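You operate a simulated robot arm through the tools that you are given. There is no shell and no other tool. Be economical: measure what you need, move in short steps, check, and stop when the job is done.

You are at the controls of a simulated two-armed robot. One attempt, no reset.

Task
On the teal table, fold the grey cloth in half.

The check looks at the end state, three seconds after you hand in, the way a careful person would. Anything else that was tipped, shoved, dropped, spilled or broken makes it a failure. Flat cloth is picked up by pressing the open fingertips on it (5 to 10 N) and closing them slowly along it; thin cloth reads only 2 to 8 mm in the jaws.

Robot
Two 7-joint arms with two-finger parallel grippers on one trunk, on a base that drives. Base frame: it is fixed to the floor where the robot stands at the start and does not move with it; the origin is under the middle of the robot, x ahead of it, y to its left, z up. Readings come in m, degrees, newtons and seconds.
The left shoulder is at the start at [0.07, 0.163, 1.095], the right one opposite. Places, roughly: teal table [0.5, -0.2, 0.8]. Payload 3.43 kg a hand.
The tool frame of a hand sits at the grasp point between the pads (the TCP): z along the fingers, y along the line on which they close. The tips reach 0.034 m beyond it. Largest opening 0.128 m; finger width 0.024, thickness 0.012; the body of the gripper, 0.048 by 0.13 m, starts 0.096 m behind the TCP.
Orientation is that of the tool frame in the base frame, as a unit quaternion [x, y, z, w]. With the fingers straight down and closing along the base's y, the tool's x points along the base's -x, its y along +y and its z along -z.

Tools
- The arms move only by the tool jog_arm. It takes "left_increments", "right_increments" or both (then of equal length, played together; a hand with none holds still); each is a list that holds one entry, the list of rows, each a list of 7 numbers: the gripper command, from -1 (fully open) to 1 (shut), values between in proportion, then the shift along the base's x, y, z in m, then the turn, a rotation vector about the base's x, y, z in degrees. In form: [[[grip, x, y, z, wx, wy, wz], ...]]. A call has 1 to 12 rows; each row shifts and turns the commanded pose from where the row before left it. Each row takes 0.2 s and may step no farther than 0.05 m and 8.6 degrees from the row before; otherwise, or with a gripper value out of range, the whole call is refused. Where a pose cannot be reached the arm comes as near as it can. A force on the tool above 40 N (or 10 N above the force at the start of the call, whichever is more), or a blocked arm, ends the call early, and 0.2 s more pass. Each finger travels about 0.153 m/s and halts on what it meets, pressing with about 41 N; the grip force reading is that of the motor and also rises with nothing between the fingers. The clock runs only during rows and for 0.2 s after the last one: add rows that do not move to give the fingers time. It gives the time, the measured TCP pose, the force on the tool (base axes), the opening and the grip force at its end, in the units of the frame above (readings bear some noise).
- Cameras (640 x 400 px; columns grow to the right, rows downward): "scene" is now at [0.1165, -0.0309, 1.2966]; the picture's right is [-0.42, -0.91, 0.00], its down [-0.73, 0.34, -0.59] and it looks along [0.53, -0.25, -0.81] (base axes); focal length 214 px, centre (320, 200). "left" rides on the left gripper at [0.076, 0.011, -0.16] in its tool frame; the picture's right is [-0.15, 0.99, 0.00], its down [-0.88, -0.13, -0.46] and it looks along [-0.45, -0.07, 0.89] (tool axes); focal length 234 px, centre (320, 200). "right" rides on the right gripper at [0.076, -0.011, -0.16] in its tool frame; the picture's right is [0.15, 0.99, 0.00], its down [-0.88, 0.13, -0.46] and it looks along [-0.45, 0.07, 0.89] (tool axes); focal length 234 px, centre (320, 200). There is no depth. A picture from a camera that has moved, and an enlarged one, comes with that camera's place and axes in the base frame and with its lens.
- get_image(camera): a new picture of that camera. It takes no simulated time.
- raise_lower(by): slides the trunk up (or, below 0, down) by that many m; the arms and the scene camera ride with it, the base frame stays. It gives what a move gives, with no picture.
- base_move(legs): drives the robot by 1 to 6 legs, each [ahead, left, turn to the left] in m, m and degrees, along the robot's own axes; the way and the turn of a leg run together, so that a leg with both is an arc; at most 1.5 m and 180 degrees a leg. The arms and the cameras ride along, it lands a little off, and it stops where it bumps. It gives what a move gives.
- pan_tilt(pan, tilt): turns the head with the scene camera to pan (to the left, within 86 degrees either way) and tilt (down, from -29 to 69), counted from straight ahead of the robot. It gives what a move gives.
- close_up(camera, box): a new picture of the part [left, top, right, bottom] of that camera's present view, enlarged. It takes no simulated time.
- finish_job(): hands the job in; it is judged then, once.

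Go step by step. Nothing tells you exact positions but the pictures and the camera data: compare them with the known pose of the tool, close in by small moves and look again before you grip or let go. The budget is 120 turns and 88 pictures, counting those below and the enlarged ones. Unless the task says otherwise, let go and move clear before handing in, and close with one line.

The tools are called after "Emit:" by a JSON object that holds its "api" and its "payload". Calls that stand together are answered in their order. jog_arm: Moves the arms, as the interface text tells. Its arguments: {"type":"object","properties":{"left_increments":{"type":"array","items":{"type":"array","items":{"type":"array","items":{"type":"number"}}}},"right_increments":{"type":"array","items":{"type":"array","items":{"type":"array","items":{"type":"number"}}}}},"required":[]} The other tools are called the same way: raise_lower (by) slides the trunk up or down; base_move (legs) drives the base; pan_tilt (pan, tilt) turns the head that bears the scene camera; get_image (camera) takes a picture; close_up (camera, box) takes an enlarged picture of a part of a camera's view; finish_job () hands the job in.

At the start:

```text
time: 0.0
left_tcp_pos: [0.6515, 0.3089, 0.9368]
left_tool_rot: [0.0, 1.0, 0.0, 0.0]
left_force: [-0.1, 0.1, 0.8]
left_grip_width: 0.128
left_gripper_force: 0.0
right_tcp_pos: [0.602, -0.2515, 1.0234]
right_tool_rot: [0.0, 1.0, 0.0, 0.0]
right_force: [0.4, -0.8, 0.4]
right_grip_width: 0.1279
right_gripper_force: 0.1
trunk travel left (down, up): [-0.575, 0.365]
robot x, y, heading: [-0.0023, -0.0027, -0.3]
head pan, tilt: [-25.1, 54.0]
```

scene: 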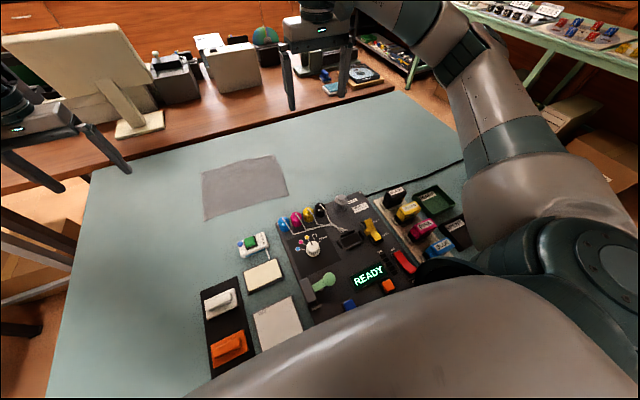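
right: 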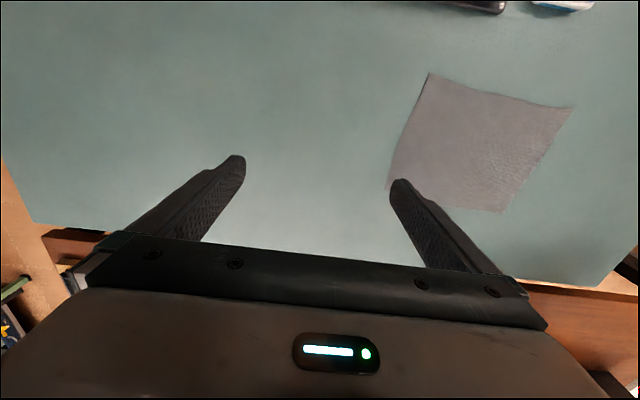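
left: 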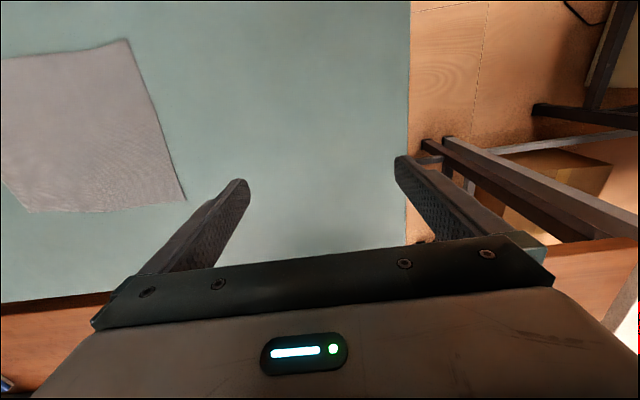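

The grey cloth lies flat near the far side of the teal table. Matching the scene and left views puts the surface near z ≈ 0.80, with the cloth at about x 0.50–0.69, y −0.12–0.12. I'll check with a close-up.

Emit:
{"api": "close_up", "payload": {"camera": "scene", "box": [180, 130, 340, 250]}}

```text
3.33 times, centred on (260, 190) of scene
camera zoom: at [0.1165, -0.0309, 1.2966], right [-0.42, -0.91, 0.0], down [-0.73, 0.34, -0.59], along [0.53, -0.25, -0.81], focal length 715 px, centre (520, 233)
```

zoom: 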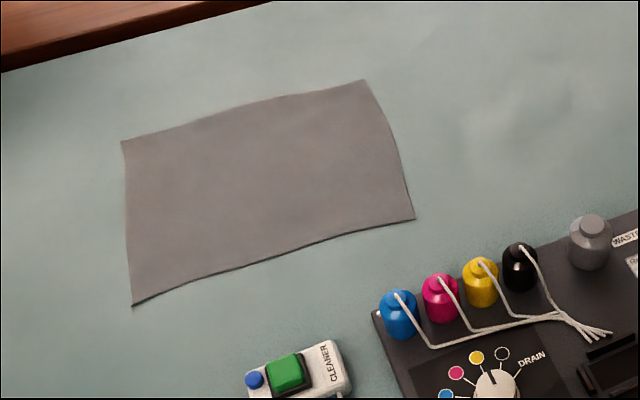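

The bottles and panel sit just nearer than the cloth's near edge, so I'll lift the near corners and fold them away from me to the far edge. Next I bring both hands above the near corners with partly open jaws.

Emit:
{"api": "jog_arm", "payload": {"left_increments": [[[0.375, -0.0219, -0.0358, -0.0062, 0, 0, 0], [0.375, -0.0219, -0.0358, -0.0062, 0, 0, 0], [0.375, -0.0219, -0.0358, -0.0062, 0, 0, 0], [0.375, -0.0219, -0.0358, -0.0062, 0, 0, 0], [0.375, -0.0219, -0.0358, -0.0062, 0, 0, 0], [0.375, -0.0219, -0.0358, -0.0062, 0, 0, 0], [0.375, 0, 0, 0, 0, 0, 0], [0.375, 0, 0, 0, 0, 0, 0], [0.375, 0, 0, 0, 0, 0, 0]]], "right_increments": [[[0.375, -0.0153, 0.0294, -0.0206, 0, 0, 0], [0.375, -0.0153, 0.0294, -0.0206, 0, 0, 0], [0.375, -0.0153, 0.0294, -0.0206, 0, 0, 0], [0.375, -0.0153, 0.0294, -0.0206, 0, 0, 0], [0.375, -0.0153, 0.0294, -0.0206, 0, 0, 0], [0.375, -0.0153, 0.0294, -0.0206, 0, 0, 0], [0.375, 0, 0, 0, 0, 0, 0], [0.375, 0, 0, 0, 0, 0, 0], [0.375, 0, 0, 0, 0, 0, 0]]]}}

Emit:
{"api": "get_image", "payload": {"camera": "left"}}

Emit:
{"api": "get_image", "payload": {"camera": "right"}}

Emit:
{"api": "get_image", "payload": {"camera": "scene"}}

```text
time: 2.0
left_tcp_pos: [0.5191, 0.0969, 0.9002]
left_tool_rot: [0.001, 1.0, 0.0, 0.0]
left_force: [0.2, -0.8, -0.7]
left_grip_width: 0.0398
left_gripper_force: 0.0
right_tcp_pos: [0.5126, -0.0759, 0.9003]
right_tool_rot: [0.0, 1.0, 0.001, -0.001]
right_force: [-0.3, 0.6, 0.2]
right_grip_width: 0.0398
right_gripper_force: 0.0
trunk travel left (down, up): [-0.575, 0.365]
robot x, y, heading: [-0.0038, 0.0005, -0.0]
head pan, tilt: [-25.1, 54.0]
```

```text
83 pictures are left
camera left: at [0.444, 0.1071, 1.0601], right [0.15, 0.99, 0.0], down [0.88, -0.13, 0.46], along [0.45, -0.07, -0.89], focal length 234 px, centre (320, 200)
```

left: 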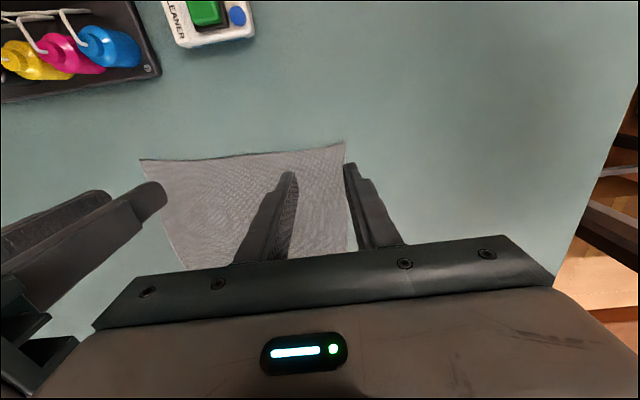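

```text
82 pictures are left
camera right: at [0.4369, -0.0868, 1.0609], right [-0.15, 0.99, 0.0], down [0.88, 0.13, 0.46], along [0.45, 0.07, -0.89], focal length 234 px, centre (320, 200)
```

right: 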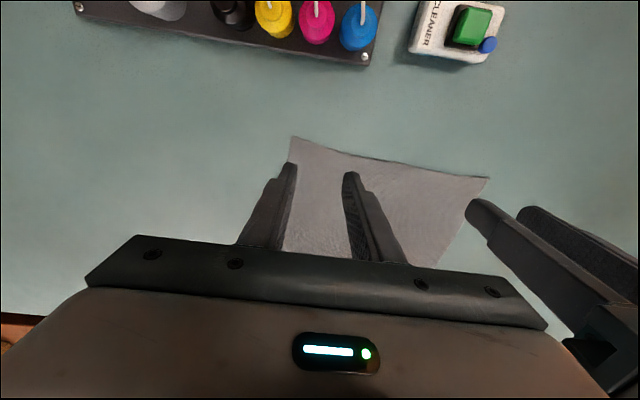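

```text
81 pictures are left
camera scene: at [0.1164, -0.0309, 1.2966], right [-0.42, -0.91, 0.0], down [-0.73, 0.34, -0.59], along [0.53, -0.25, -0.81], focal length 214 px, centre (320, 200)
```

scene: 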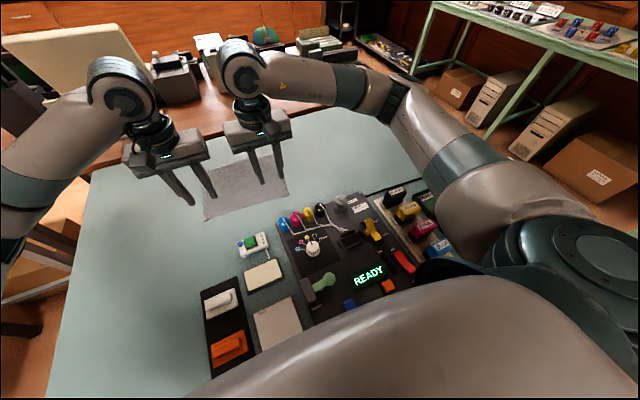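

Corner estimates agree across all cameras: D ≈ (0.508, 0.125) and C ≈ (0.497, −0.109). I'll shift both hands slightly inward and lower them to just above the cloth.

Emit:
{"api": "jog_arm", "payload": {"left_increments": [[[0.375, 0.001, -0.008, -0.02, 0, 0, 0], [0.375, 0, 0, -0.02, 0, 0, 0], [0.375, 0, 0, -0.015, 0, 0, 0], [0.375, 0, 0, -0.004, 0, 0, 0], [0.375, 0, 0, 0, 0, 0, 0]]], "right_increments": [[[0.375, -0.002, 0.002, -0.02, 0, 0, 0], [0.375, 0, 0, -0.02, 0, 0, 0], [0.375, 0, 0, -0.015, 0, 0, 0], [0.375, 0, 0, -0.004, 0, 0, 0], [0.375, 0, 0, 0, 0, 0, 0]]]}}

Emit:
{"api": "get_image", "payload": {"camera": "left"}}

Emit:
{"api": "get_image", "payload": {"camera": "right"}}

```text
time: 3.2
left_tcp_pos: [0.522, 0.0859, 0.8415]
left_tool_rot: [0.0, 1.0, 0.0, 0.0]
left_force: [0.0, 0.5, -0.5]
left_grip_width: 0.04
left_gripper_force: 0.1
right_tcp_pos: [0.5094, -0.0748, 0.8406]
right_tool_rot: [0.001, 1.0, 0.0, 0.0]
right_force: [0.0, -0.5, -0.2]
right_grip_width: 0.0401
right_gripper_force: 0.1
trunk travel left (down, up): [-0.575, 0.365]
robot x, y, heading: [0.001, 0.0012, 0.4]
head pan, tilt: [-25.1, 54.0]
```

```text
80 pictures are left
camera left: at [0.4461, 0.0976, 1.0004], right [0.15, 0.99, 0.0], down [0.88, -0.13, 0.46], along [0.45, -0.07, -0.89], focal length 234 px, centre (320, 200)
```

left: 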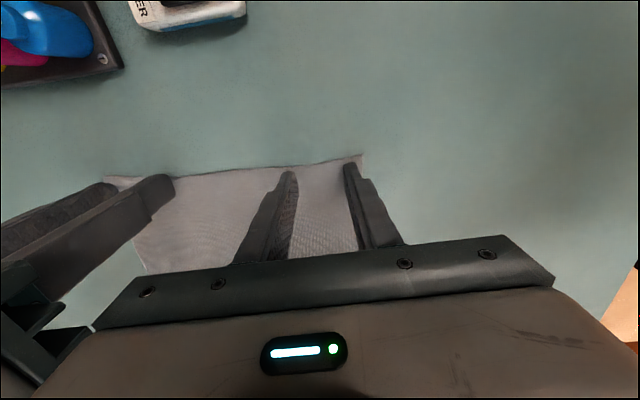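

```text
79 pictures are left
camera right: at [0.4335, -0.086, 1.0016], right [-0.15, 0.99, 0.0], down [0.88, 0.13, 0.46], along [0.45, 0.07, -0.89], focal length 234 px, centre (320, 200)
```

right: 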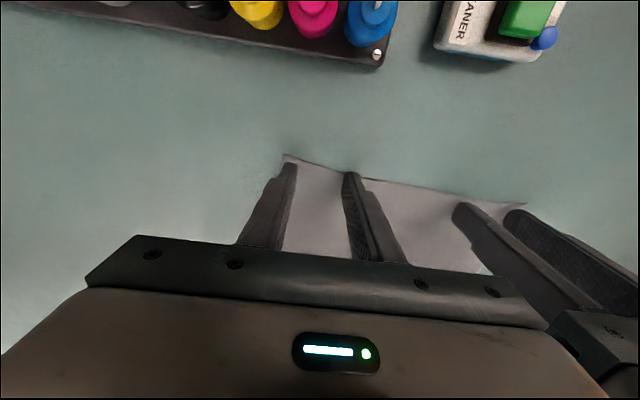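

Both jaws are over the near corners, about 7 mm above the surface. I'll ease down in small steps until I feel contact.

Emit:
{"api": "jog_arm", "payload": {"left_increments": [[[0.375, 0, 0, -0.003, 0, 0, 0], [0.375, 0, 0, -0.003, 0, 0, 0], [0.375, 0, 0, 0, 0, 0, 0]]], "right_increments": [[[0.375, 0, 0, -0.003, 0, 0, 0], [0.375, 0, 0, -0.003, 0, 0, 0], [0.375, 0, 0, 0, 0, 0, 0]]]}}

```text
time: 4.0
left_tcp_pos: [0.522, 0.0863, 0.8353]
left_tool_rot: [-0.001, 1.0, 0.0, 0.001]
left_force: [0.1, -0.5, 8.1]
left_grip_width: 0.0399
left_gripper_force: 0.0
right_tcp_pos: [0.5079, -0.0739, 0.8352]
right_tool_rot: [0.001, 1.0, 0.0, -0.001]
right_force: [1.0, -0.2, 2.0]
right_grip_width: 0.0398
right_gripper_force: 0.0
trunk travel left (down, up): [-0.575, 0.365]
robot x, y, heading: [-0.0011, -0.0009, 0.1]
head pan, tilt: [-25.1, 54.0]
```

Left presses at 8 N and right at 2 N. I'll press the right one 1 mm more and close both slowly.

Emit:
{"api": "jog_arm", "payload": {"left_increments": [[[0.375, 0, 0, 0, 0, 0, 0], [0.375, 0, 0, 0, 0, 0, 0], [0.45, 0, 0, 0, 0, 0, 0], [0.52, 0, 0, 0, 0, 0, 0], [0.59, 0, 0, 0, 0, 0, 0], [0.66, 0, 0, 0, 0, 0, 0], [0.73, 0, 0, 0, 0, 0, 0], [0.8, 0, 0, 0, 0, 0, 0], [0.87, 0, 0, 0, 0, 0, 0], [0.94, 0, 0, 0, 0, 0, 0], [1, 0, 0, 0, 0, 0, 0], [1, 0, 0, 0, 0, 0, 0]]], "right_increments": [[[0.375, 0, 0, -0.001, 0, 0, 0], [0.375, 0, 0, 0, 0, 0, 0], [0.45, 0, 0, 0, 0, 0, 0], [0.52, 0, 0, 0, 0, 0, 0], [0.59, 0, 0, 0, 0, 0, 0], [0.66, 0, 0, 0, 0, 0, 0], [0.73, 0, 0, 0, 0, 0, 0], [0.8, 0, 0, 0, 0, 0, 0], [0.87, 0, 0, 0, 0, 0, 0], [0.94, 0, 0, 0, 0, 0, 0], [1, 0, 0, 0, 0, 0, 0], [1, 0, 0, 0, 0, 0, 0]]]}}

Emit:
{"api": "get_image", "payload": {"camera": "left"}}

Emit:
{"api": "get_image", "payload": {"camera": "right"}}

```text
time: 6.6
left_tcp_pos: [0.5195, 0.0866, 0.8357]
left_tool_rot: [0.0, 1.0, -0.001, 0.0]
left_force: [0.3, -0.8, 0.4]
left_grip_width: 0.0
left_gripper_force: 33.3
right_tcp_pos: [0.5069, -0.0738, 0.8356]
right_tool_rot: [0.0, 1.0, 0.0, 0.002]
right_force: [2.5, -1.3, 38.4]
right_grip_width: 0.0017
right_gripper_force: 36.6
trunk travel left (down, up): [-0.575, 0.365]
robot x, y, heading: [0.001, -0.0001, 0.1]
head pan, tilt: [-25.1, 54.0]
```

```text
78 pictures are left
camera left: at [0.4429, 0.0984, 0.9953], right [0.15, 0.99, 0.0], down [0.88, -0.13, 0.46], along [0.45, -0.07, -0.89], focal length 234 px, centre (320, 200)
```

left: 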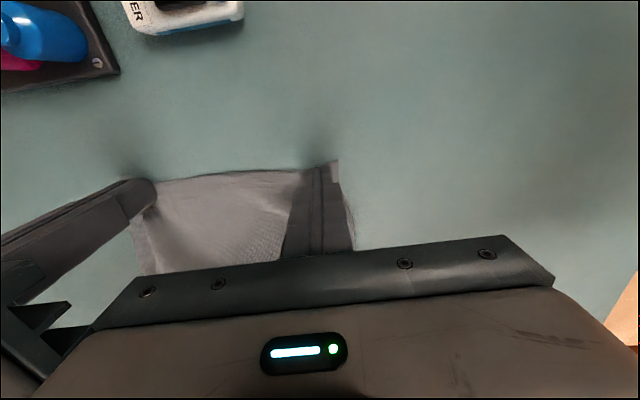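

```text
77 pictures are left
camera right: at [0.4312, -0.0849, 0.9953], right [-0.15, 0.99, 0.0], down [0.88, 0.13, 0.46], along [0.45, 0.07, -0.89], focal length 234 px, centre (320, 200)
```

right: 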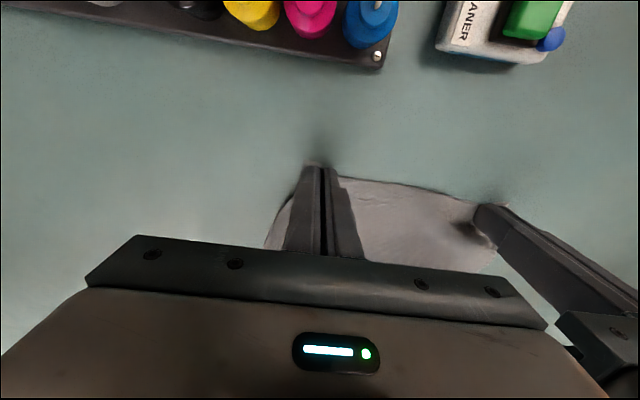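

The left jaw closed empty at 0 mm, while the right reads 1.7 mm and may hold cloth. I'll lift both gently by 25 mm to see.

Emit:
{"api": "jog_arm", "payload": {"left_increments": [[[1, 0, 0, 0.005, 0, 0, 0], [1, 0, 0, 0.01, 0, 0, 0], [1, 0, 0, 0.01, 0, 0, 0], [1, 0, 0, 0, 0, 0, 0]]], "right_increments": [[[1, 0, 0, 0.005, 0, 0, 0], [1, 0, 0, 0.01, 0, 0, 0], [1, 0, 0, 0.01, 0, 0, 0], [1, 0, 0, 0, 0, 0, 0]]]}}

Emit:
{"api": "get_image", "payload": {"camera": "left"}}

Emit:
{"api": "get_image", "payload": {"camera": "right"}}

```text
time: 7.6
left_tcp_pos: [0.5226, 0.087, 0.8596]
left_tool_rot: [0.0, 1.0, 0.0, 0.0]
left_force: [-0.2, -0.1, -0.2]
left_grip_width: 0.0
left_gripper_force: 32.8
right_tcp_pos: [0.5062, -0.0743, 0.8564]
right_tool_rot: [0.0, 1.0, 0.0, 0.0]
right_force: [-0.2, 0.3, -0.2]
right_grip_width: 0.0019
right_gripper_force: 36.5
trunk travel left (down, up): [-0.575, 0.365]
robot x, y, heading: [-0.001, -0.0019, -0.1]
head pan, tilt: [-25.1, 54.0]
```

```text
76 pictures are left
camera left: at [0.4452, 0.098, 1.0193], right [0.15, 0.99, 0.0], down [0.88, -0.13, 0.46], along [0.45, -0.07, -0.89], focal length 234 px, centre (320, 200)
```

left: 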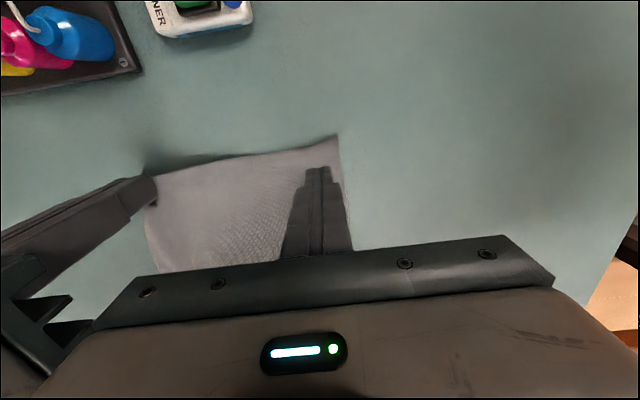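

```text
75 pictures are left
camera right: at [0.432, -0.0849, 1.0179], right [-0.15, 0.99, 0.0], down [0.88, 0.13, 0.45], along [0.45, 0.07, -0.89], focal length 234 px, centre (320, 200)
```

right: 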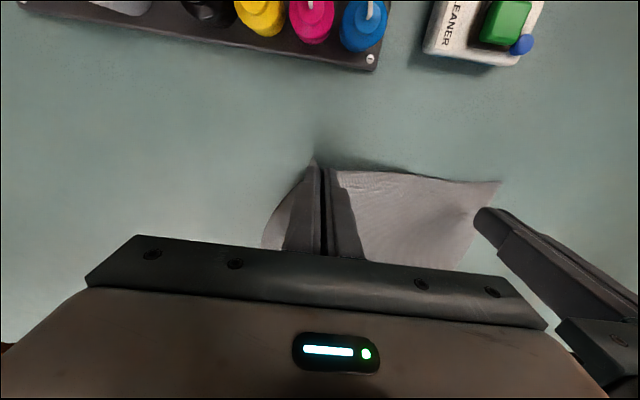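

The right hand holds its corner, but the left missed. I'll lower the right hand back near the table, reopen the left, and move it to the corner's new place at about (0.495, 0.107).

Emit:
{"api": "jog_arm", "payload": {"left_increments": [[[1, 0, 0, 0.005, 0, 0, 0], [0.7, -0.004, -0.002, 0, 0, 0, 0], [0.44, -0.004, -0.002, 0, 0, 0, 0], [0.44, -0.003, -0.003, 0, 0, 0, 0], [0.44, 0, 0, 0, 0, 0, 0]]], "right_increments": [[[1, 0, 0, -0.005, 0, 0, 0], [1, 0, 0, -0.005, 0, 0, 0], [1, 0, 0, -0.005, 0, 0, 0], [1, 0, 0, -0.003, 0, 0, 0], [1, 0, 0, 0, 0, 0, 0]]]}}

Emit:
{"api": "get_image", "payload": {"camera": "left"}}

Emit:
{"api": "get_image", "payload": {"camera": "right"}}

```text
time: 8.8
left_tcp_pos: [0.5098, 0.0804, 0.8652]
left_tool_rot: [0.001, 1.0, 0.0, 0.001]
left_force: [-0.5, -0.7, -0.2]
left_grip_width: 0.0357
left_gripper_force: 0.0
right_tcp_pos: [0.5087, -0.0728, 0.8405]
right_tool_rot: [0.0, 1.0, 0.0, -0.001]
right_force: [0.8, 0.0, -0.1]
right_grip_width: 0.0019
right_gripper_force: 36.7
trunk travel left (down, up): [-0.575, 0.365]
robot x, y, heading: [-0.0004, 0.0008, -0.1]
head pan, tilt: [-25.1, 54.0]
```

```text
74 pictures are left
camera left: at [0.4338, 0.0912, 1.0248], right [0.15, 0.99, 0.0], down [0.88, -0.13, 0.46], along [0.45, -0.07, -0.89], focal length 234 px, centre (320, 200)
```

left: 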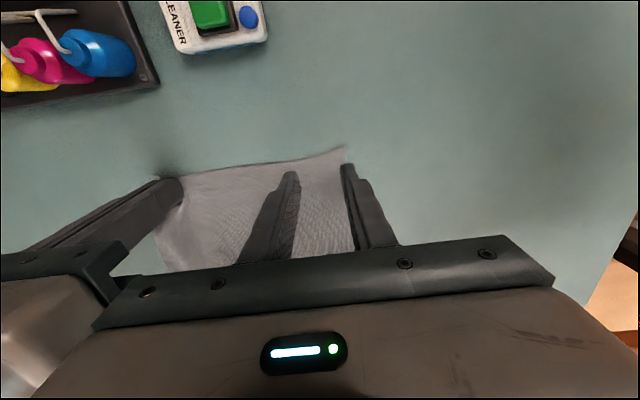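

```text
73 pictures are left
camera right: at [0.4331, -0.0839, 1.0008], right [-0.15, 0.99, 0.0], down [0.88, 0.13, 0.46], along [0.45, 0.07, -0.89], focal length 234 px, centre (320, 200)
```

right: 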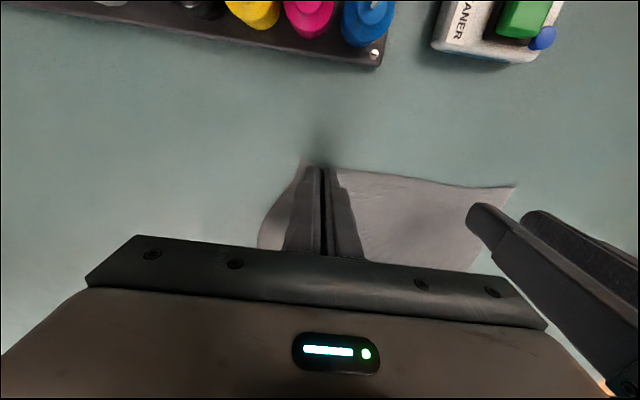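

The corner is at about (0.4945, 0.108). I'll nudge the left hand in 4 mm and descend to contact.

Emit:
{"api": "jog_arm", "payload": {"left_increments": [[[0.44, 0.003, -0.004, -0.01, 0, 0, 0], [0.44, 0, 0, -0.01, 0, 0, 0], [0.44, 0, 0, -0.007, 0, 0, 0], [0.44, 0, 0, -0.003, 0, 0, 0], [0.44, 0, 0, 0, 0, 0, 0]]]}}

```text
time: 10.0
left_tcp_pos: [0.5117, 0.0767, 0.8354]
left_tool_rot: [-0.001, 1.0, 0.0, 0.001]
left_force: [3.0, 0.3, 13.3]
left_grip_width: 0.0357
left_gripper_force: 0.0
right_tcp_pos: [0.5081, -0.0747, 0.8407]
right_tool_rot: [0.001, 1.0, 0.0, -0.001]
right_force: [0.9, 0.3, -0.1]
right_grip_width: 0.0017
right_gripper_force: 36.9
trunk travel left (down, up): [-0.575, 0.365]
robot x, y, heading: [-0.0011, -0.0034, -0.1]
head pan, tilt: [-25.1, 54.0]
```

There's contact at 13 N, slightly more than last time, which should help. I'm closing slowly.

Emit:
{"api": "jog_arm", "payload": {"left_increments": [[[0.49, 0, 0, 0, 0, 0, 0], [0.54, 0, 0, 0, 0, 0, 0], [0.59, 0, 0, 0, 0, 0, 0], [0.64, 0, 0, 0, 0, 0, 0], [0.69, 0, 0, 0, 0, 0, 0], [0.74, 0, 0, 0, 0, 0, 0], [0.79, 0, 0, 0, 0, 0, 0], [0.84, 0, 0, 0, 0, 0, 0], [0.89, 0, 0, 0, 0, 0, 0], [0.94, 0, 0, 0, 0, 0, 0], [1, 0, 0, 0, 0, 0, 0], [1, 0, 0, 0, 0, 0, 0]]]}}

Emit:
{"api": "get_image", "payload": {"camera": "left"}}

```text
time: 12.6
left_tcp_pos: [0.5125, 0.0763, 0.8349]
left_tool_rot: [0.0, 1.0, 0.001, 0.001]
left_force: [1.5, -3.6, 26.3]
left_grip_width: 0.0065
left_gripper_force: 41.0
right_tcp_pos: [0.5063, -0.0731, 0.8411]
right_tool_rot: [0.0, 1.0, 0.0, 0.0]
right_force: [0.7, 5.3, 0.4]
right_grip_width: 0.0016
right_gripper_force: 36.2
trunk travel left (down, up): [-0.575, 0.365]
robot x, y, heading: [-0.0044, -0.0026, -0.3]
head pan, tilt: [-25.1, 54.0]
```

```text
72 pictures are left
camera left: at [0.4342, 0.087, 0.9948], right [0.15, 0.99, 0.0], down [0.88, -0.13, 0.46], along [0.45, -0.07, -0.89], focal length 234 px, centre (320, 200)
```

left: 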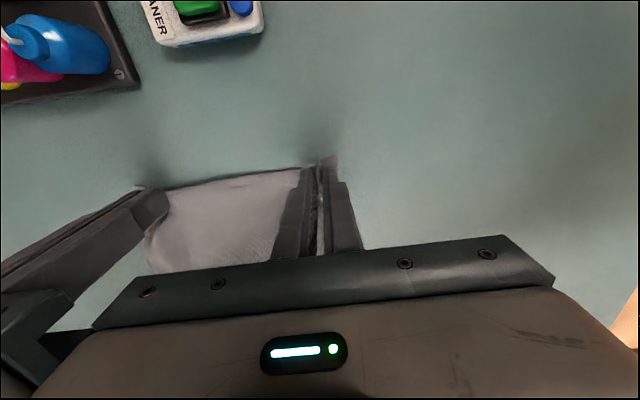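

The left jaw now reads 6.5 mm, so both corners are held. I'll lift them together.

Emit:
{"api": "jog_arm", "payload": {"left_increments": [[[1, 0, 0, 0.01, 0, 0, 0], [1, 0.005, 0, 0.01, 0, 0, 0], [1, 0.005, 0, 0.015, 0, 0, 0], [1, 0.005, 0, 0.015, 0, 0, 0], [1, 0, 0, 0, 0, 0, 0]]], "right_increments": [[[1, 0, 0, 0.005, 0, 0, 0], [1, 0.005, 0, 0.01, 0, 0, 0], [1, 0.005, 0, 0.015, 0, 0, 0], [1, 0.005, 0, 0.015, 0, 0, 0], [1, 0, 0, 0, 0, 0, 0]]]}}

Emit:
{"api": "get_image", "payload": {"camera": "left"}}

Emit:
{"api": "get_image", "payload": {"camera": "right"}}

Emit:
{"api": "close_up", "payload": {"camera": "scene", "box": [160, 100, 340, 240]}}

```text
time: 13.8
left_tcp_pos: [0.5306, 0.0772, 0.8839]
left_tool_rot: [0.0, 1.0, 0.0, -0.001]
left_force: [-0.7, -3.8, 0.6]
left_grip_width: 0.0061
left_gripper_force: 40.7
right_tcp_pos: [0.5229, -0.0727, 0.8861]
right_tool_rot: [-0.001, 1.0, 0.0, 0.0]
right_force: [-0.1, 4.0, -0.4]
right_grip_width: 0.0017
right_gripper_force: 36.4
trunk travel left (down, up): [-0.575, 0.365]
robot x, y, heading: [-0.0002, -0.0013, 0.0]
head pan, tilt: [-25.1, 54.0]
```

```text
71 pictures are left
camera left: at [0.4539, 0.087, 1.044], right [0.15, 0.99, 0.0], down [0.88, -0.13, 0.45], along [0.45, -0.07, -0.89], focal length 234 px, centre (320, 200)
```

left: 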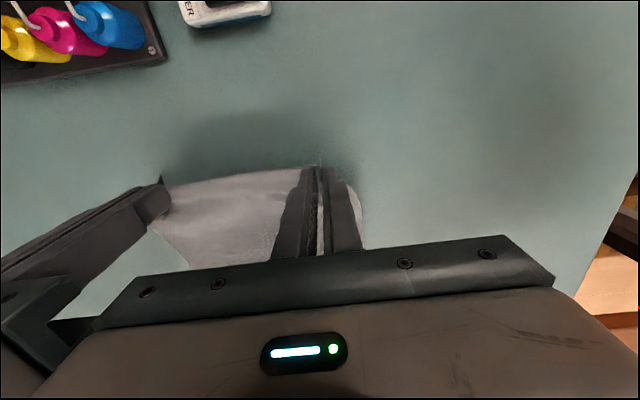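

```text
70 pictures are left
camera right: at [0.4489, -0.0837, 1.0471], right [-0.15, 0.99, 0.0], down [0.88, 0.13, 0.45], along [0.45, 0.07, -0.89], focal length 234 px, centre (320, 200)
```

right: 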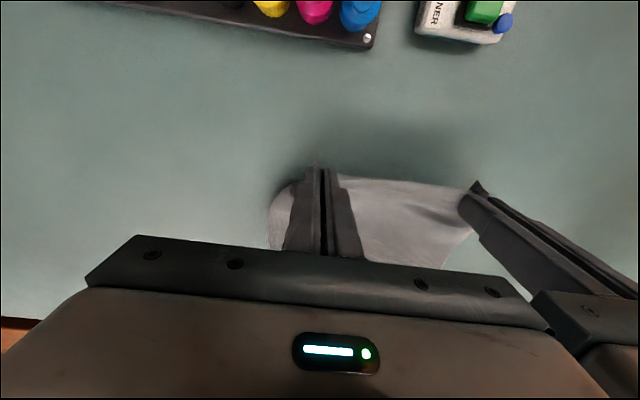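

```text
2.86 times, centred on (250, 170) of scene
camera zoom: at [0.1168, -0.0309, 1.2965], right [-0.42, -0.91, 0.0], down [-0.73, 0.34, -0.59], along [0.53, -0.25, -0.81], focal length 613 px, centre (520, 286)
```

zoom: 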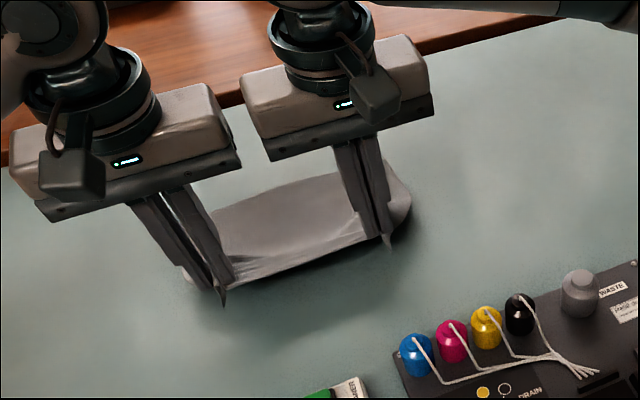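

Both corners are lifted cleanly. Now I swing them over in an arc toward the far edge, stopping partway to look.

Emit:
{"api": "jog_arm", "payload": {"left_increments": [[[1, 0.015, 0, 0.01, 0, 0, 0], [1, 0.015, 0, 0.008, 0, 0, 0], [1, 0.015, 0, 0.006, 0, 0, 0], [1, 0.015, 0, 0.004, 0, 0, 0], [1, 0.015, 0, 0, 0, 0, 0], [1, 0.015, 0, -0.004, 0, 0, 0], [1, 0.015, 0, -0.008, 0, 0, 0], [1, 0.015, 0, -0.012, 0, 0, 0], [1, 0, 0, 0, 0, 0, 0]]], "right_increments": [[[1, 0.015, 0, 0.01, 0, 0, 0], [1, 0.015, 0, 0.008, 0, 0, 0], [1, 0.015, 0, 0.006, 0, 0, 0], [1, 0.015, 0, 0.004, 0, 0, 0], [1, 0.015, 0, 0, 0, 0, 0], [1, 0.015, 0, -0.004, 0, 0, 0], [1, 0.015, 0, -0.008, 0, 0, 0], [1, 0.015, 0, -0.012, 0, 0, 0], [1, 0, 0, 0, 0, 0, 0]]]}}

Emit:
{"api": "get_image", "payload": {"camera": "left"}}

Emit:
{"api": "get_image", "payload": {"camera": "right"}}

Emit:
{"api": "close_up", "payload": {"camera": "scene", "box": [160, 100, 340, 240]}}

```text
time: 15.8
left_tcp_pos: [0.6496, 0.0761, 0.8873]
left_tool_rot: [0.0, 1.0, 0.0, 0.0]
left_force: [0.2, -2.4, -0.6]
left_grip_width: 0.0058
left_gripper_force: 40.5
right_tcp_pos: [0.6431, -0.0733, 0.8907]
right_tool_rot: [0.0, 1.0, 0.001, 0.0]
right_force: [-0.1, 3.4, -0.8]
right_grip_width: 0.0017
right_gripper_force: 36.5
trunk travel left (down, up): [-0.575, 0.365]
robot x, y, heading: [-0.0031, 0.0002, -0.3]
head pan, tilt: [-25.1, 54.0]
```

```text
68 pictures are left
camera left: at [0.5727, 0.0868, 1.0467], right [0.15, 0.99, 0.0], down [0.88, -0.13, 0.46], along [0.45, -0.07, -0.89], focal length 234 px, centre (320, 200)
```

left: 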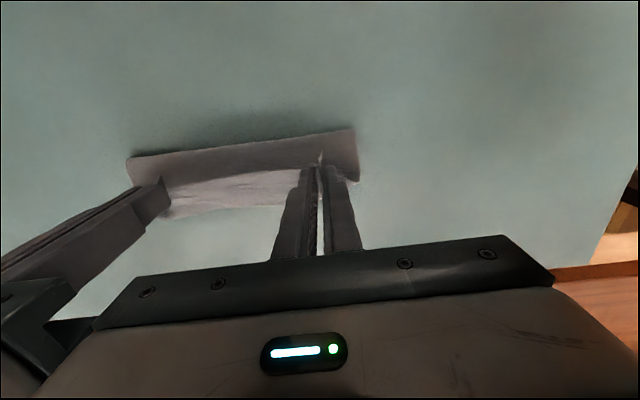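

```text
67 pictures are left
camera right: at [0.5672, -0.0839, 1.0508], right [-0.15, 0.99, 0.0], down [0.88, 0.13, 0.46], along [0.45, 0.07, -0.89], focal length 234 px, centre (320, 200)
```

right: 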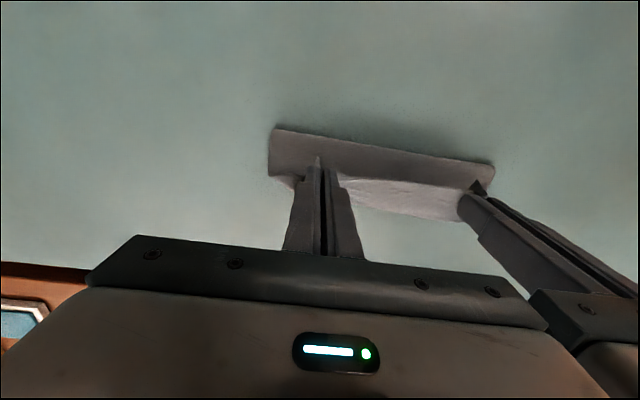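

```text
2.86 times, centred on (250, 170) of scene
camera zoom: at [0.1158, -0.0309, 1.2967], right [-0.42, -0.91, 0.0], down [-0.73, 0.34, -0.59], along [0.53, -0.25, -0.81], focal length 613 px, centre (520, 286)
```

zoom: 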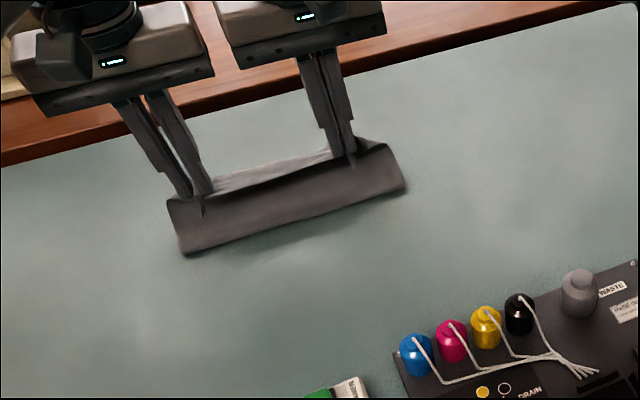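

The fold is forming well, and the far edge has only crept about 1 cm forward, to x ≈ 0.69–0.70. Next I lower the held edge onto the far edge.

Emit:
{"api": "jog_arm", "payload": {"left_increments": [[[1, 0.012, 0, -0.008, 0, 0, 0], [1, 0.012, 0, -0.01, 0, 0, 0], [1, 0.008, 0, -0.01, 0, 0, 0], [1, 0.006, 0, -0.01, 0, 0, 0], [1, 0, 0, -0.004, 0, 0, 0], [1, 0, 0, 0, 0, 0, 0]]], "right_increments": [[[1, 0.012, 0, -0.01, 0, 0, 0], [1, 0.011, 0, -0.011, 0, 0, 0], [1, 0.008, 0, -0.011, 0, 0, 0], [1, 0.005, 0, -0.01, 0, 0, 0], [1, 0, 0, -0.004, 0, 0, 0], [1, 0, 0, 0, 0, 0, 0]]]}}

Emit:
{"api": "get_image", "payload": {"camera": "left"}}

Emit:
{"api": "get_image", "payload": {"camera": "right"}}

Emit:
{"api": "close_up", "payload": {"camera": "scene", "box": [160, 100, 340, 240]}}

```text
time: 17.2
left_tcp_pos: [0.6852, 0.0772, 0.8462]
left_tool_rot: [-0.001, 1.0, 0.001, 0.0]
left_force: [0.2, -4.7, 0.6]
left_grip_width: 0.0061
left_gripper_force: 40.4
right_tcp_pos: [0.681, -0.0736, 0.8441]
right_tool_rot: [0.0, 1.0, 0.001, 0.0]
right_force: [-0.6, 3.9, -0.7]
right_grip_width: 0.0014
right_gripper_force: 36.6
trunk travel left (down, up): [-0.575, 0.365]
robot x, y, heading: [-0.0017, -0.0012, -0.1]
head pan, tilt: [-25.1, 54.0]
```

```text
65 pictures are left
camera left: at [0.6086, 0.0872, 1.0067], right [0.15, 0.99, 0.0], down [0.88, -0.13, 0.46], along [0.45, -0.07, -0.89], focal length 234 px, centre (320, 200)
```

left: 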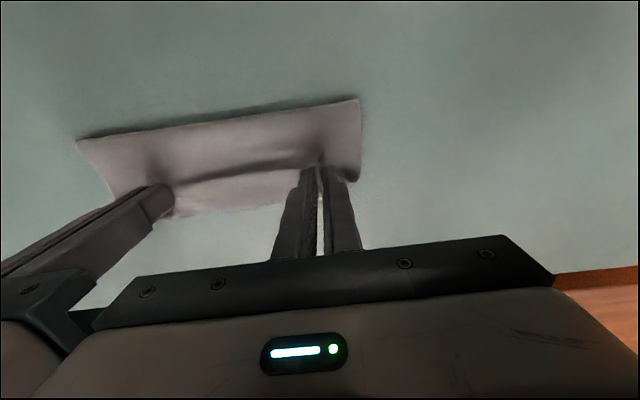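

```text
64 pictures are left
camera right: at [0.6058, -0.0841, 1.004], right [-0.15, 0.99, 0.0], down [0.88, 0.13, 0.46], along [0.45, 0.07, -0.89], focal length 234 px, centre (320, 200)
```

right: 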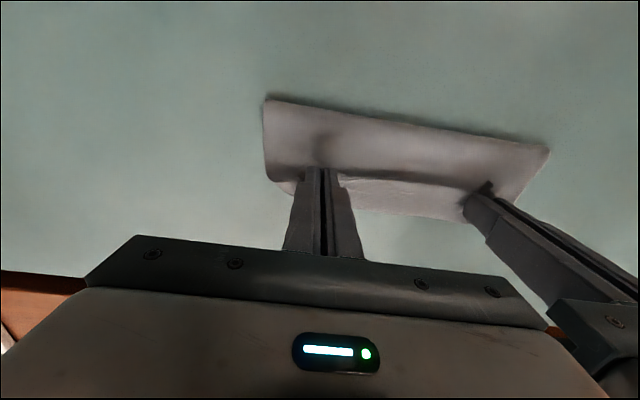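

```text
2.86 times, centred on (250, 170) of scene
camera zoom: at [0.1166, -0.031, 1.2966], right [-0.42, -0.91, 0.0], down [-0.73, 0.34, -0.59], along [0.53, -0.25, -0.81], focal length 613 px, centre (520, 286)
```

zoom: 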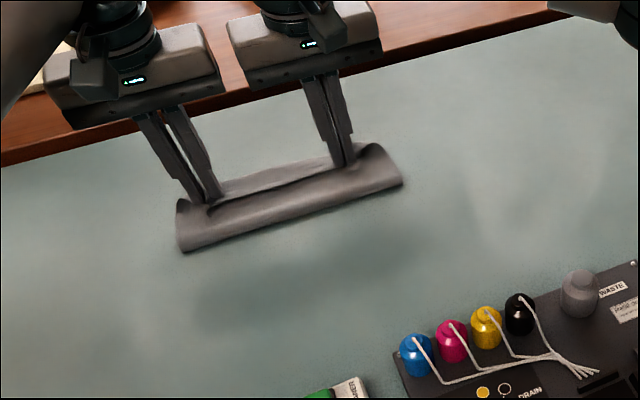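

The far edge is at x ≈ 0.71 at both ends and the fold line near 0.625. I'll advance about 14 mm more so the edges match, then set down.

Emit:
{"api": "jog_arm", "payload": {"left_increments": [[[1, 0.007, 0, 0, 0, 0, 0], [1, 0.007, 0, 0, 0, 0, 0], [1, 0, 0, -0.004, 0, 0, 0], [1, 0, 0, -0.004, 0, 0, 0], [1, 0, 0, 0, 0, 0, 0]]], "right_increments": [[[1, 0.008, 0, 0, 0, 0, 0], [1, 0.008, 0, 0, 0, 0, 0], [1, 0, 0, -0.004, 0, 0, 0], [1, 0, 0, -0.003, 0, 0, 0], [1, 0, 0, 0, 0, 0, 0]]]}}

Emit:
{"api": "get_image", "payload": {"camera": "left"}}

Emit:
{"api": "get_image", "payload": {"camera": "right"}}

```text
time: 18.4
left_tcp_pos: [0.7008, 0.0758, 0.8384]
left_tool_rot: [0.0, 1.0, 0.0, 0.0]
left_force: [-0.9, -5.5, 0.1]
left_grip_width: 0.0063
left_gripper_force: 40.3
right_tcp_pos: [0.6951, -0.0735, 0.8362]
right_tool_rot: [0.0, 1.0, 0.0, 0.001]
right_force: [-0.1, 5.0, 1.8]
right_grip_width: 0.0016
right_gripper_force: 36.6
trunk travel left (down, up): [-0.575, 0.365]
robot x, y, heading: [-0.0033, -0.0, 0.1]
head pan, tilt: [-25.1, 54.0]
```

```text
62 pictures are left
camera left: at [0.6245, 0.0877, 0.9981], right [0.15, 0.99, 0.0], down [0.88, -0.13, 0.46], along [0.45, -0.07, -0.89], focal length 234 px, centre (320, 200)
```

left: 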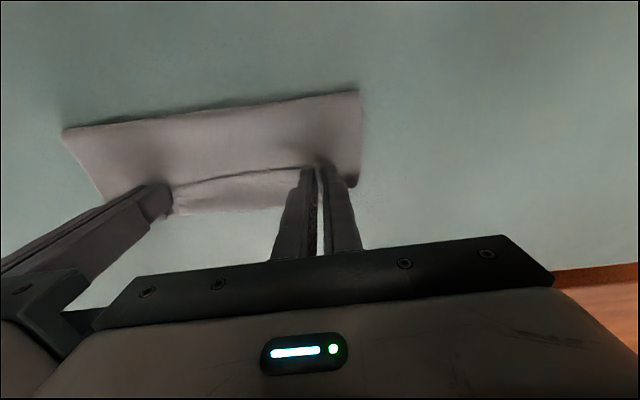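

```text
61 pictures are left
camera right: at [0.6204, -0.0844, 0.9963], right [-0.15, 0.99, 0.0], down [0.88, 0.13, 0.46], along [0.45, 0.07, -0.89], focal length 234 px, centre (320, 200)
```

right: 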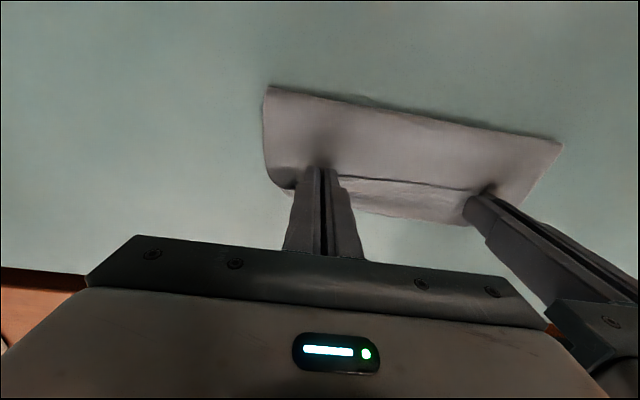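

The whole stack slid forward as I advanced because the drooping edge drags the lower layer, leaving the top edge short by about 2–3 cm in the middle. I'll lift a bit, advance in the air, and set down again.

Emit:
{"api": "jog_arm", "payload": {"left_increments": [[[1, 0, 0, 0.012, 0, 0, 0], [1, 0, 0, 0.012, 0, 0, 0], [1, 0.009, 0, 0.004, 0, 0, 0], [1, 0.009, 0, 0, 0, 0, 0], [1, 0, 0, -0.01, 0, 0, 0], [1, 0, 0, -0.01, 0, 0, 0], [1, 0, 0, -0.008, 0, 0, 0], [1, 0, 0, 0, 0, 0, 0]]], "right_increments": [[[1, 0, 0, 0.012, 0, 0, 0], [1, 0, 0, 0.012, 0, 0, 0], [1, 0.01, 0, 0.004, 0, 0, 0], [1, 0.01, 0, 0, 0, 0, 0], [1, 0, 0, -0.01, 0, 0, 0], [1, 0, 0, -0.01, 0, 0, 0], [1, 0, 0, -0.006, 0, 0, 0], [1, 0, 0, 0, 0, 0, 0]]]}}

Emit:
{"api": "get_image", "payload": {"camera": "left"}}

Emit:
{"api": "get_image", "payload": {"camera": "right"}}

Emit:
{"api": "close_up", "payload": {"camera": "scene", "box": [180, 110, 300, 200]}}

```text
time: 20.2
left_tcp_pos: [0.7174, 0.0763, 0.8377]
left_tool_rot: [0.0, 1.0, -0.001, -0.001]
left_force: [0.1, -6.1, -0.4]
left_grip_width: 0.006
left_gripper_force: 40.4
right_tcp_pos: [0.7166, -0.075, 0.8401]
right_tool_rot: [0.0, 1.0, 0.0, 0.001]
right_force: [-0.5, 6.4, 0.2]
right_grip_width: 0.0019
right_gripper_force: 37.0
trunk travel left (down, up): [-0.575, 0.365]
robot x, y, heading: [0.0003, -0.0014, -0.2]
head pan, tilt: [-25.1, 54.0]
```

```text
60 pictures are left
camera left: at [0.6409, 0.0876, 0.9979], right [0.15, 0.99, 0.0], down [0.88, -0.13, 0.46], along [0.45, -0.07, -0.89], focal length 234 px, centre (320, 200)
```

left: 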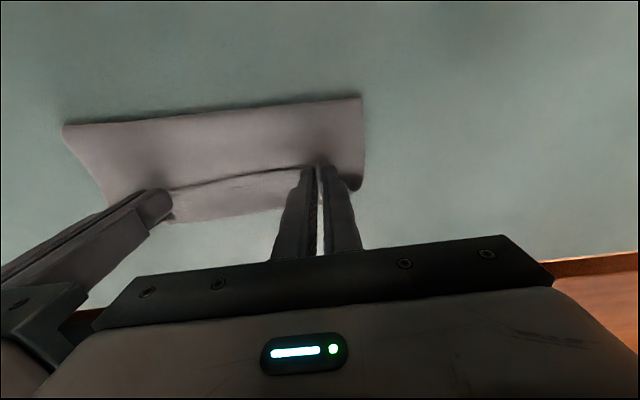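

```text
59 pictures are left
camera right: at [0.6406, -0.0851, 0.999], right [-0.15, 0.99, 0.0], down [0.88, 0.13, 0.46], along [0.45, 0.07, -0.89], focal length 234 px, centre (320, 200)
```

right: 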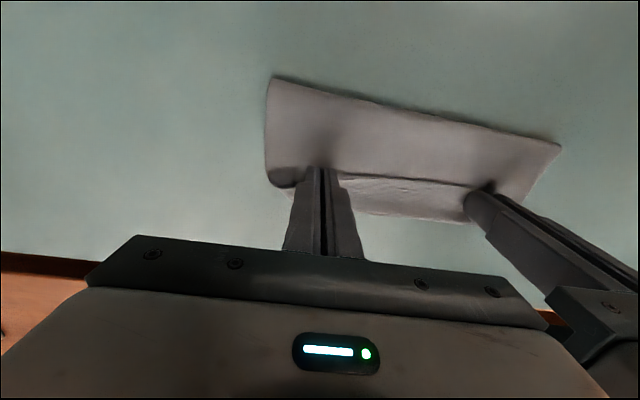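

```text
4.44 times, centred on (240, 155) of scene
camera zoom: at [0.1164, -0.0309, 1.2966], right [-0.42, -0.91, 0.0], down [-0.73, 0.34, -0.59], along [0.53, -0.25, -0.81], focal length 953 px, centre (676, 400)
```

zoom: 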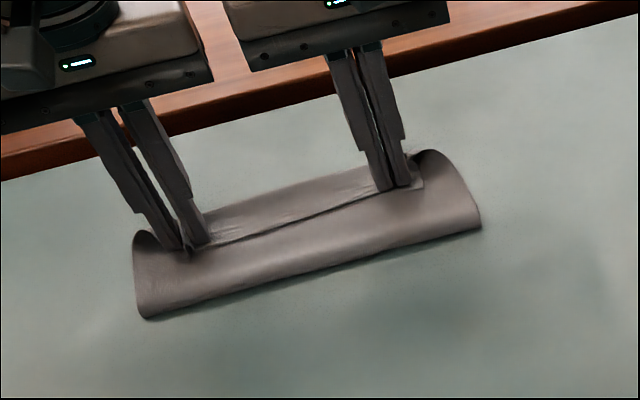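

The stack slid along again, and the pinched lip at the top edge is curled up in the jaws. I'll release here with a small opening, rise, and see how the cloth settles.

Emit:
{"api": "jog_arm", "payload": {"left_increments": [[[0.85, 0, 0, 0, 0, 0, 0], [0.7, 0, 0, 0, 0, 0, 0], [0.6, 0, 0, 0, 0, 0, 0], [0.6, 0, 0, 0.01, 0, 0, 0], [0.6, 0, 0, 0.02, 0, 0, 0], [0.6, 0, 0, 0.03, 0, 0, 0], [0.6, 0, 0, 0.04, 0, 0, 0], [0.6, 0, 0, 0, 0, 0, 0]]], "right_increments": [[[0.85, 0, 0, 0, 0, 0, 0], [0.7, 0, 0, 0, 0, 0, 0], [0.6, 0, 0, 0, 0, 0, 0], [0.6, 0, 0, 0.01, 0, 0, 0], [0.6, 0, 0, 0.02, 0, 0, 0], [0.6, 0, 0, 0.03, 0, 0, 0], [0.6, 0, 0, 0.04, 0, 0, 0], [0.6, 0, 0, 0, 0, 0, 0]]]}}

Emit:
{"api": "get_image", "payload": {"camera": "left"}}

Emit:
{"api": "get_image", "payload": {"camera": "right"}}

Emit:
{"api": "close_up", "payload": {"camera": "scene", "box": [180, 110, 300, 200]}}

```text
time: 22.0
left_tcp_pos: [0.718, 0.0744, 0.9361]
left_tool_rot: [0.001, 1.0, 0.001, -0.001]
left_force: [0.1, -0.1, 0.6]
left_grip_width: 0.0257
left_gripper_force: 0.0
right_tcp_pos: [0.715, -0.0746, 0.9416]
right_tool_rot: [-0.001, 1.0, 0.0, -0.002]
right_force: [-0.5, 0.0, 0.3]
right_grip_width: 0.0255
right_gripper_force: 0.0
trunk travel left (down, up): [-0.575, 0.365]
robot x, y, heading: [0.0019, 0.0006, 0.1]
head pan, tilt: [-25.1, 54.0]
```

```text
57 pictures are left
camera left: at [0.6425, 0.0866, 1.0964], right [0.15, 0.99, 0.0], down [0.88, -0.13, 0.45], along [0.45, -0.07, -0.89], focal length 234 px, centre (320, 200)
```

left: 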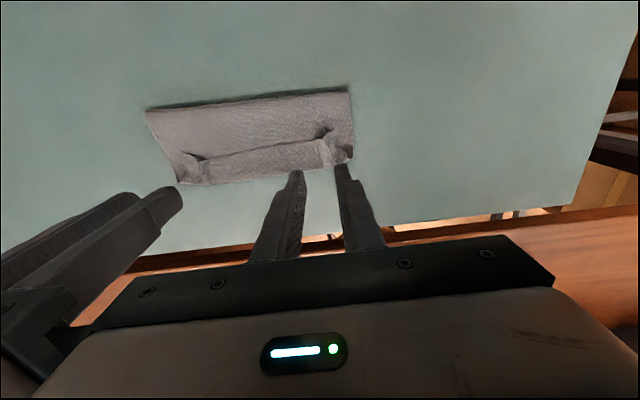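

```text
56 pictures are left
camera right: at [0.6402, -0.085, 1.1012], right [-0.15, 0.99, 0.0], down [0.88, 0.13, 0.45], along [0.45, 0.07, -0.89], focal length 234 px, centre (320, 200)
```

right: 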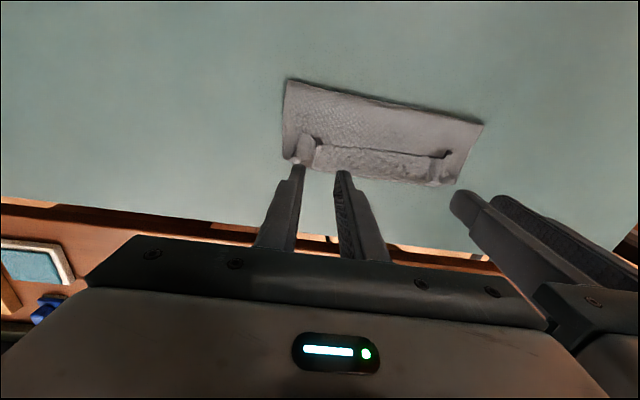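

```text
4.44 times, centred on (240, 155) of scene
camera zoom: at [0.1178, -0.031, 1.2964], right [-0.42, -0.91, 0.0], down [-0.73, 0.34, -0.59], along [0.53, -0.25, -0.81], focal length 953 px, centre (676, 400)
```

zoom: 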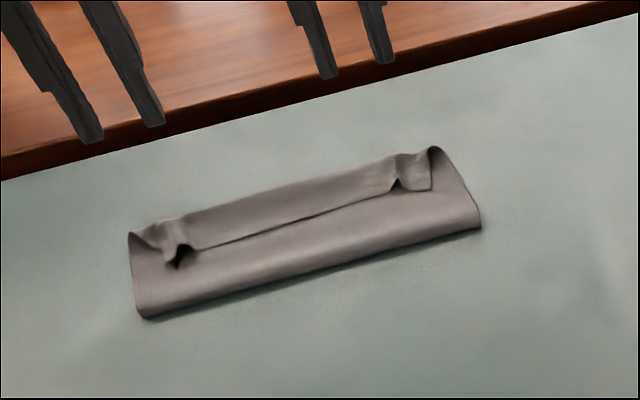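

The cloth has settled, but the strip at the far side needs a closer look.

Emit:
{"api": "close_up", "payload": {"camera": "left", "box": [130, 70, 370, 220]}}

Emit:
{"api": "close_up", "payload": {"camera": "right", "box": [260, 60, 500, 210]}}

```text
2.67 times, centred on (250, 145) of left
camera zoom: at [0.6425, 0.0866, 1.0964], right [0.15, 0.99, 0.0], down [0.88, -0.13, 0.45], along [0.45, -0.07, -0.89], focal length 624 px, centre (507, 347)
```

zoom: 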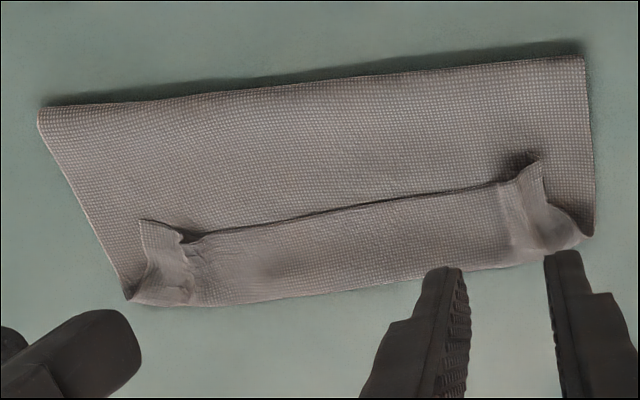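

```text
2.67 times, centred on (380, 135) of right
camera zoom: at [0.6402, -0.085, 1.1012], right [-0.15, 0.99, 0.0], down [0.88, 0.13, 0.45], along [0.45, 0.07, -0.89], focal length 624 px, centre (160, 373)
```

zoom: 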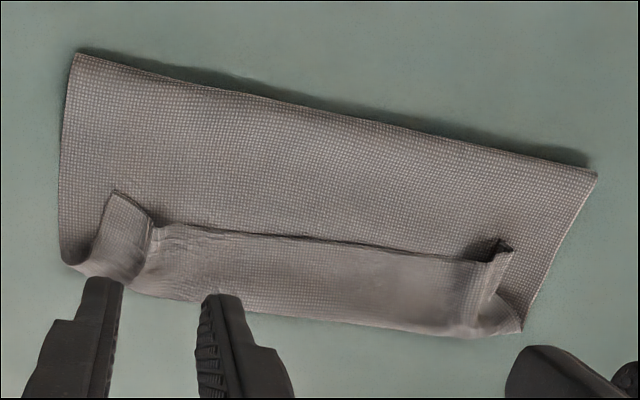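

Now it's clear: the strip is the top layer's own lip curled back about 4 cm (from x 0.738 to 0.70). The lower far edge is hidden near 0.70–0.71, so I overshot. The lip corners stand up as tents, so I'll re-grip them and refold on a tauter arc, first hovering over the tents.

Emit:
{"api": "jog_arm", "payload": {"left_increments": [[[0.3, -0.004, 0.004, -0.025, 0, 0, 0], [0.3, -0.004, 0.004, -0.025, 0, 0, 0], [0.3, 0, 0, -0.02, 0, 0, 0], [0.3, 0, 0, 0, 0, 0, 0]]], "right_increments": [[[0.3, -0.002, -0.005, -0.025, 0, 0, 0], [0.3, -0.002, -0.006, -0.025, 0, 0, 0], [0.3, 0, 0, -0.025, 0, 0, 0], [0.3, 0, 0, 0, 0, 0, 0]]]}}

Emit:
{"api": "get_image", "payload": {"camera": "left"}}

Emit:
{"api": "get_image", "payload": {"camera": "right"}}

```text
time: 23.0
left_tcp_pos: [0.7083, 0.0819, 0.8696]
left_tool_rot: [0.0, 1.0, -0.001, -0.001]
left_force: [0.8, 0.1, 0.8]
left_grip_width: 0.0446
left_gripper_force: 0.1
right_tcp_pos: [0.7116, -0.0844, 0.8659]
right_tool_rot: [0.001, 1.0, 0.0, 0.0]
right_force: [0.2, -0.1, -0.8]
right_grip_width: 0.045
right_gripper_force: 0.1
trunk travel left (down, up): [-0.575, 0.365]
robot x, y, heading: [-0.0013, -0.0, -0.2]
head pan, tilt: [-25.1, 54.0]
```

```text
52 pictures are left
camera left: at [0.6322, 0.0928, 1.0288], right [0.15, 0.99, 0.0], down [0.88, -0.13, 0.46], along [0.45, -0.07, -0.89], focal length 234 px, centre (320, 200)
```

left: 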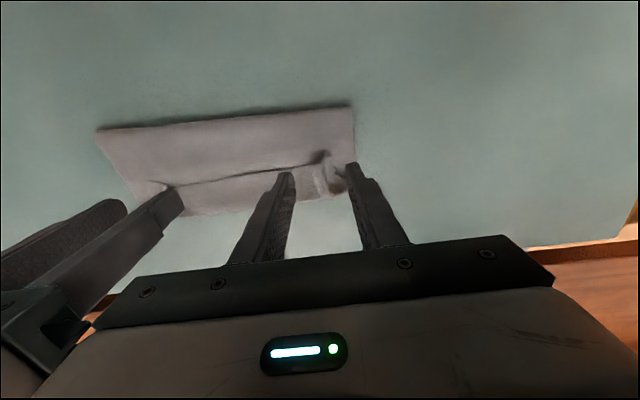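

```text
51 pictures are left
camera right: at [0.6366, -0.095, 1.0253], right [-0.15, 0.99, 0.0], down [0.88, 0.13, 0.46], along [0.45, 0.07, -0.89], focal length 234 px, centre (320, 200)
```

right: 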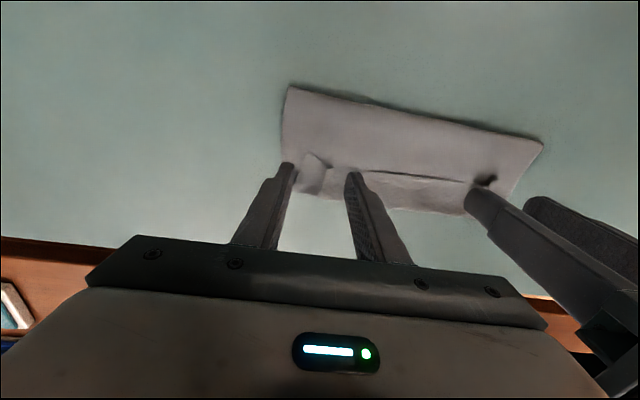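

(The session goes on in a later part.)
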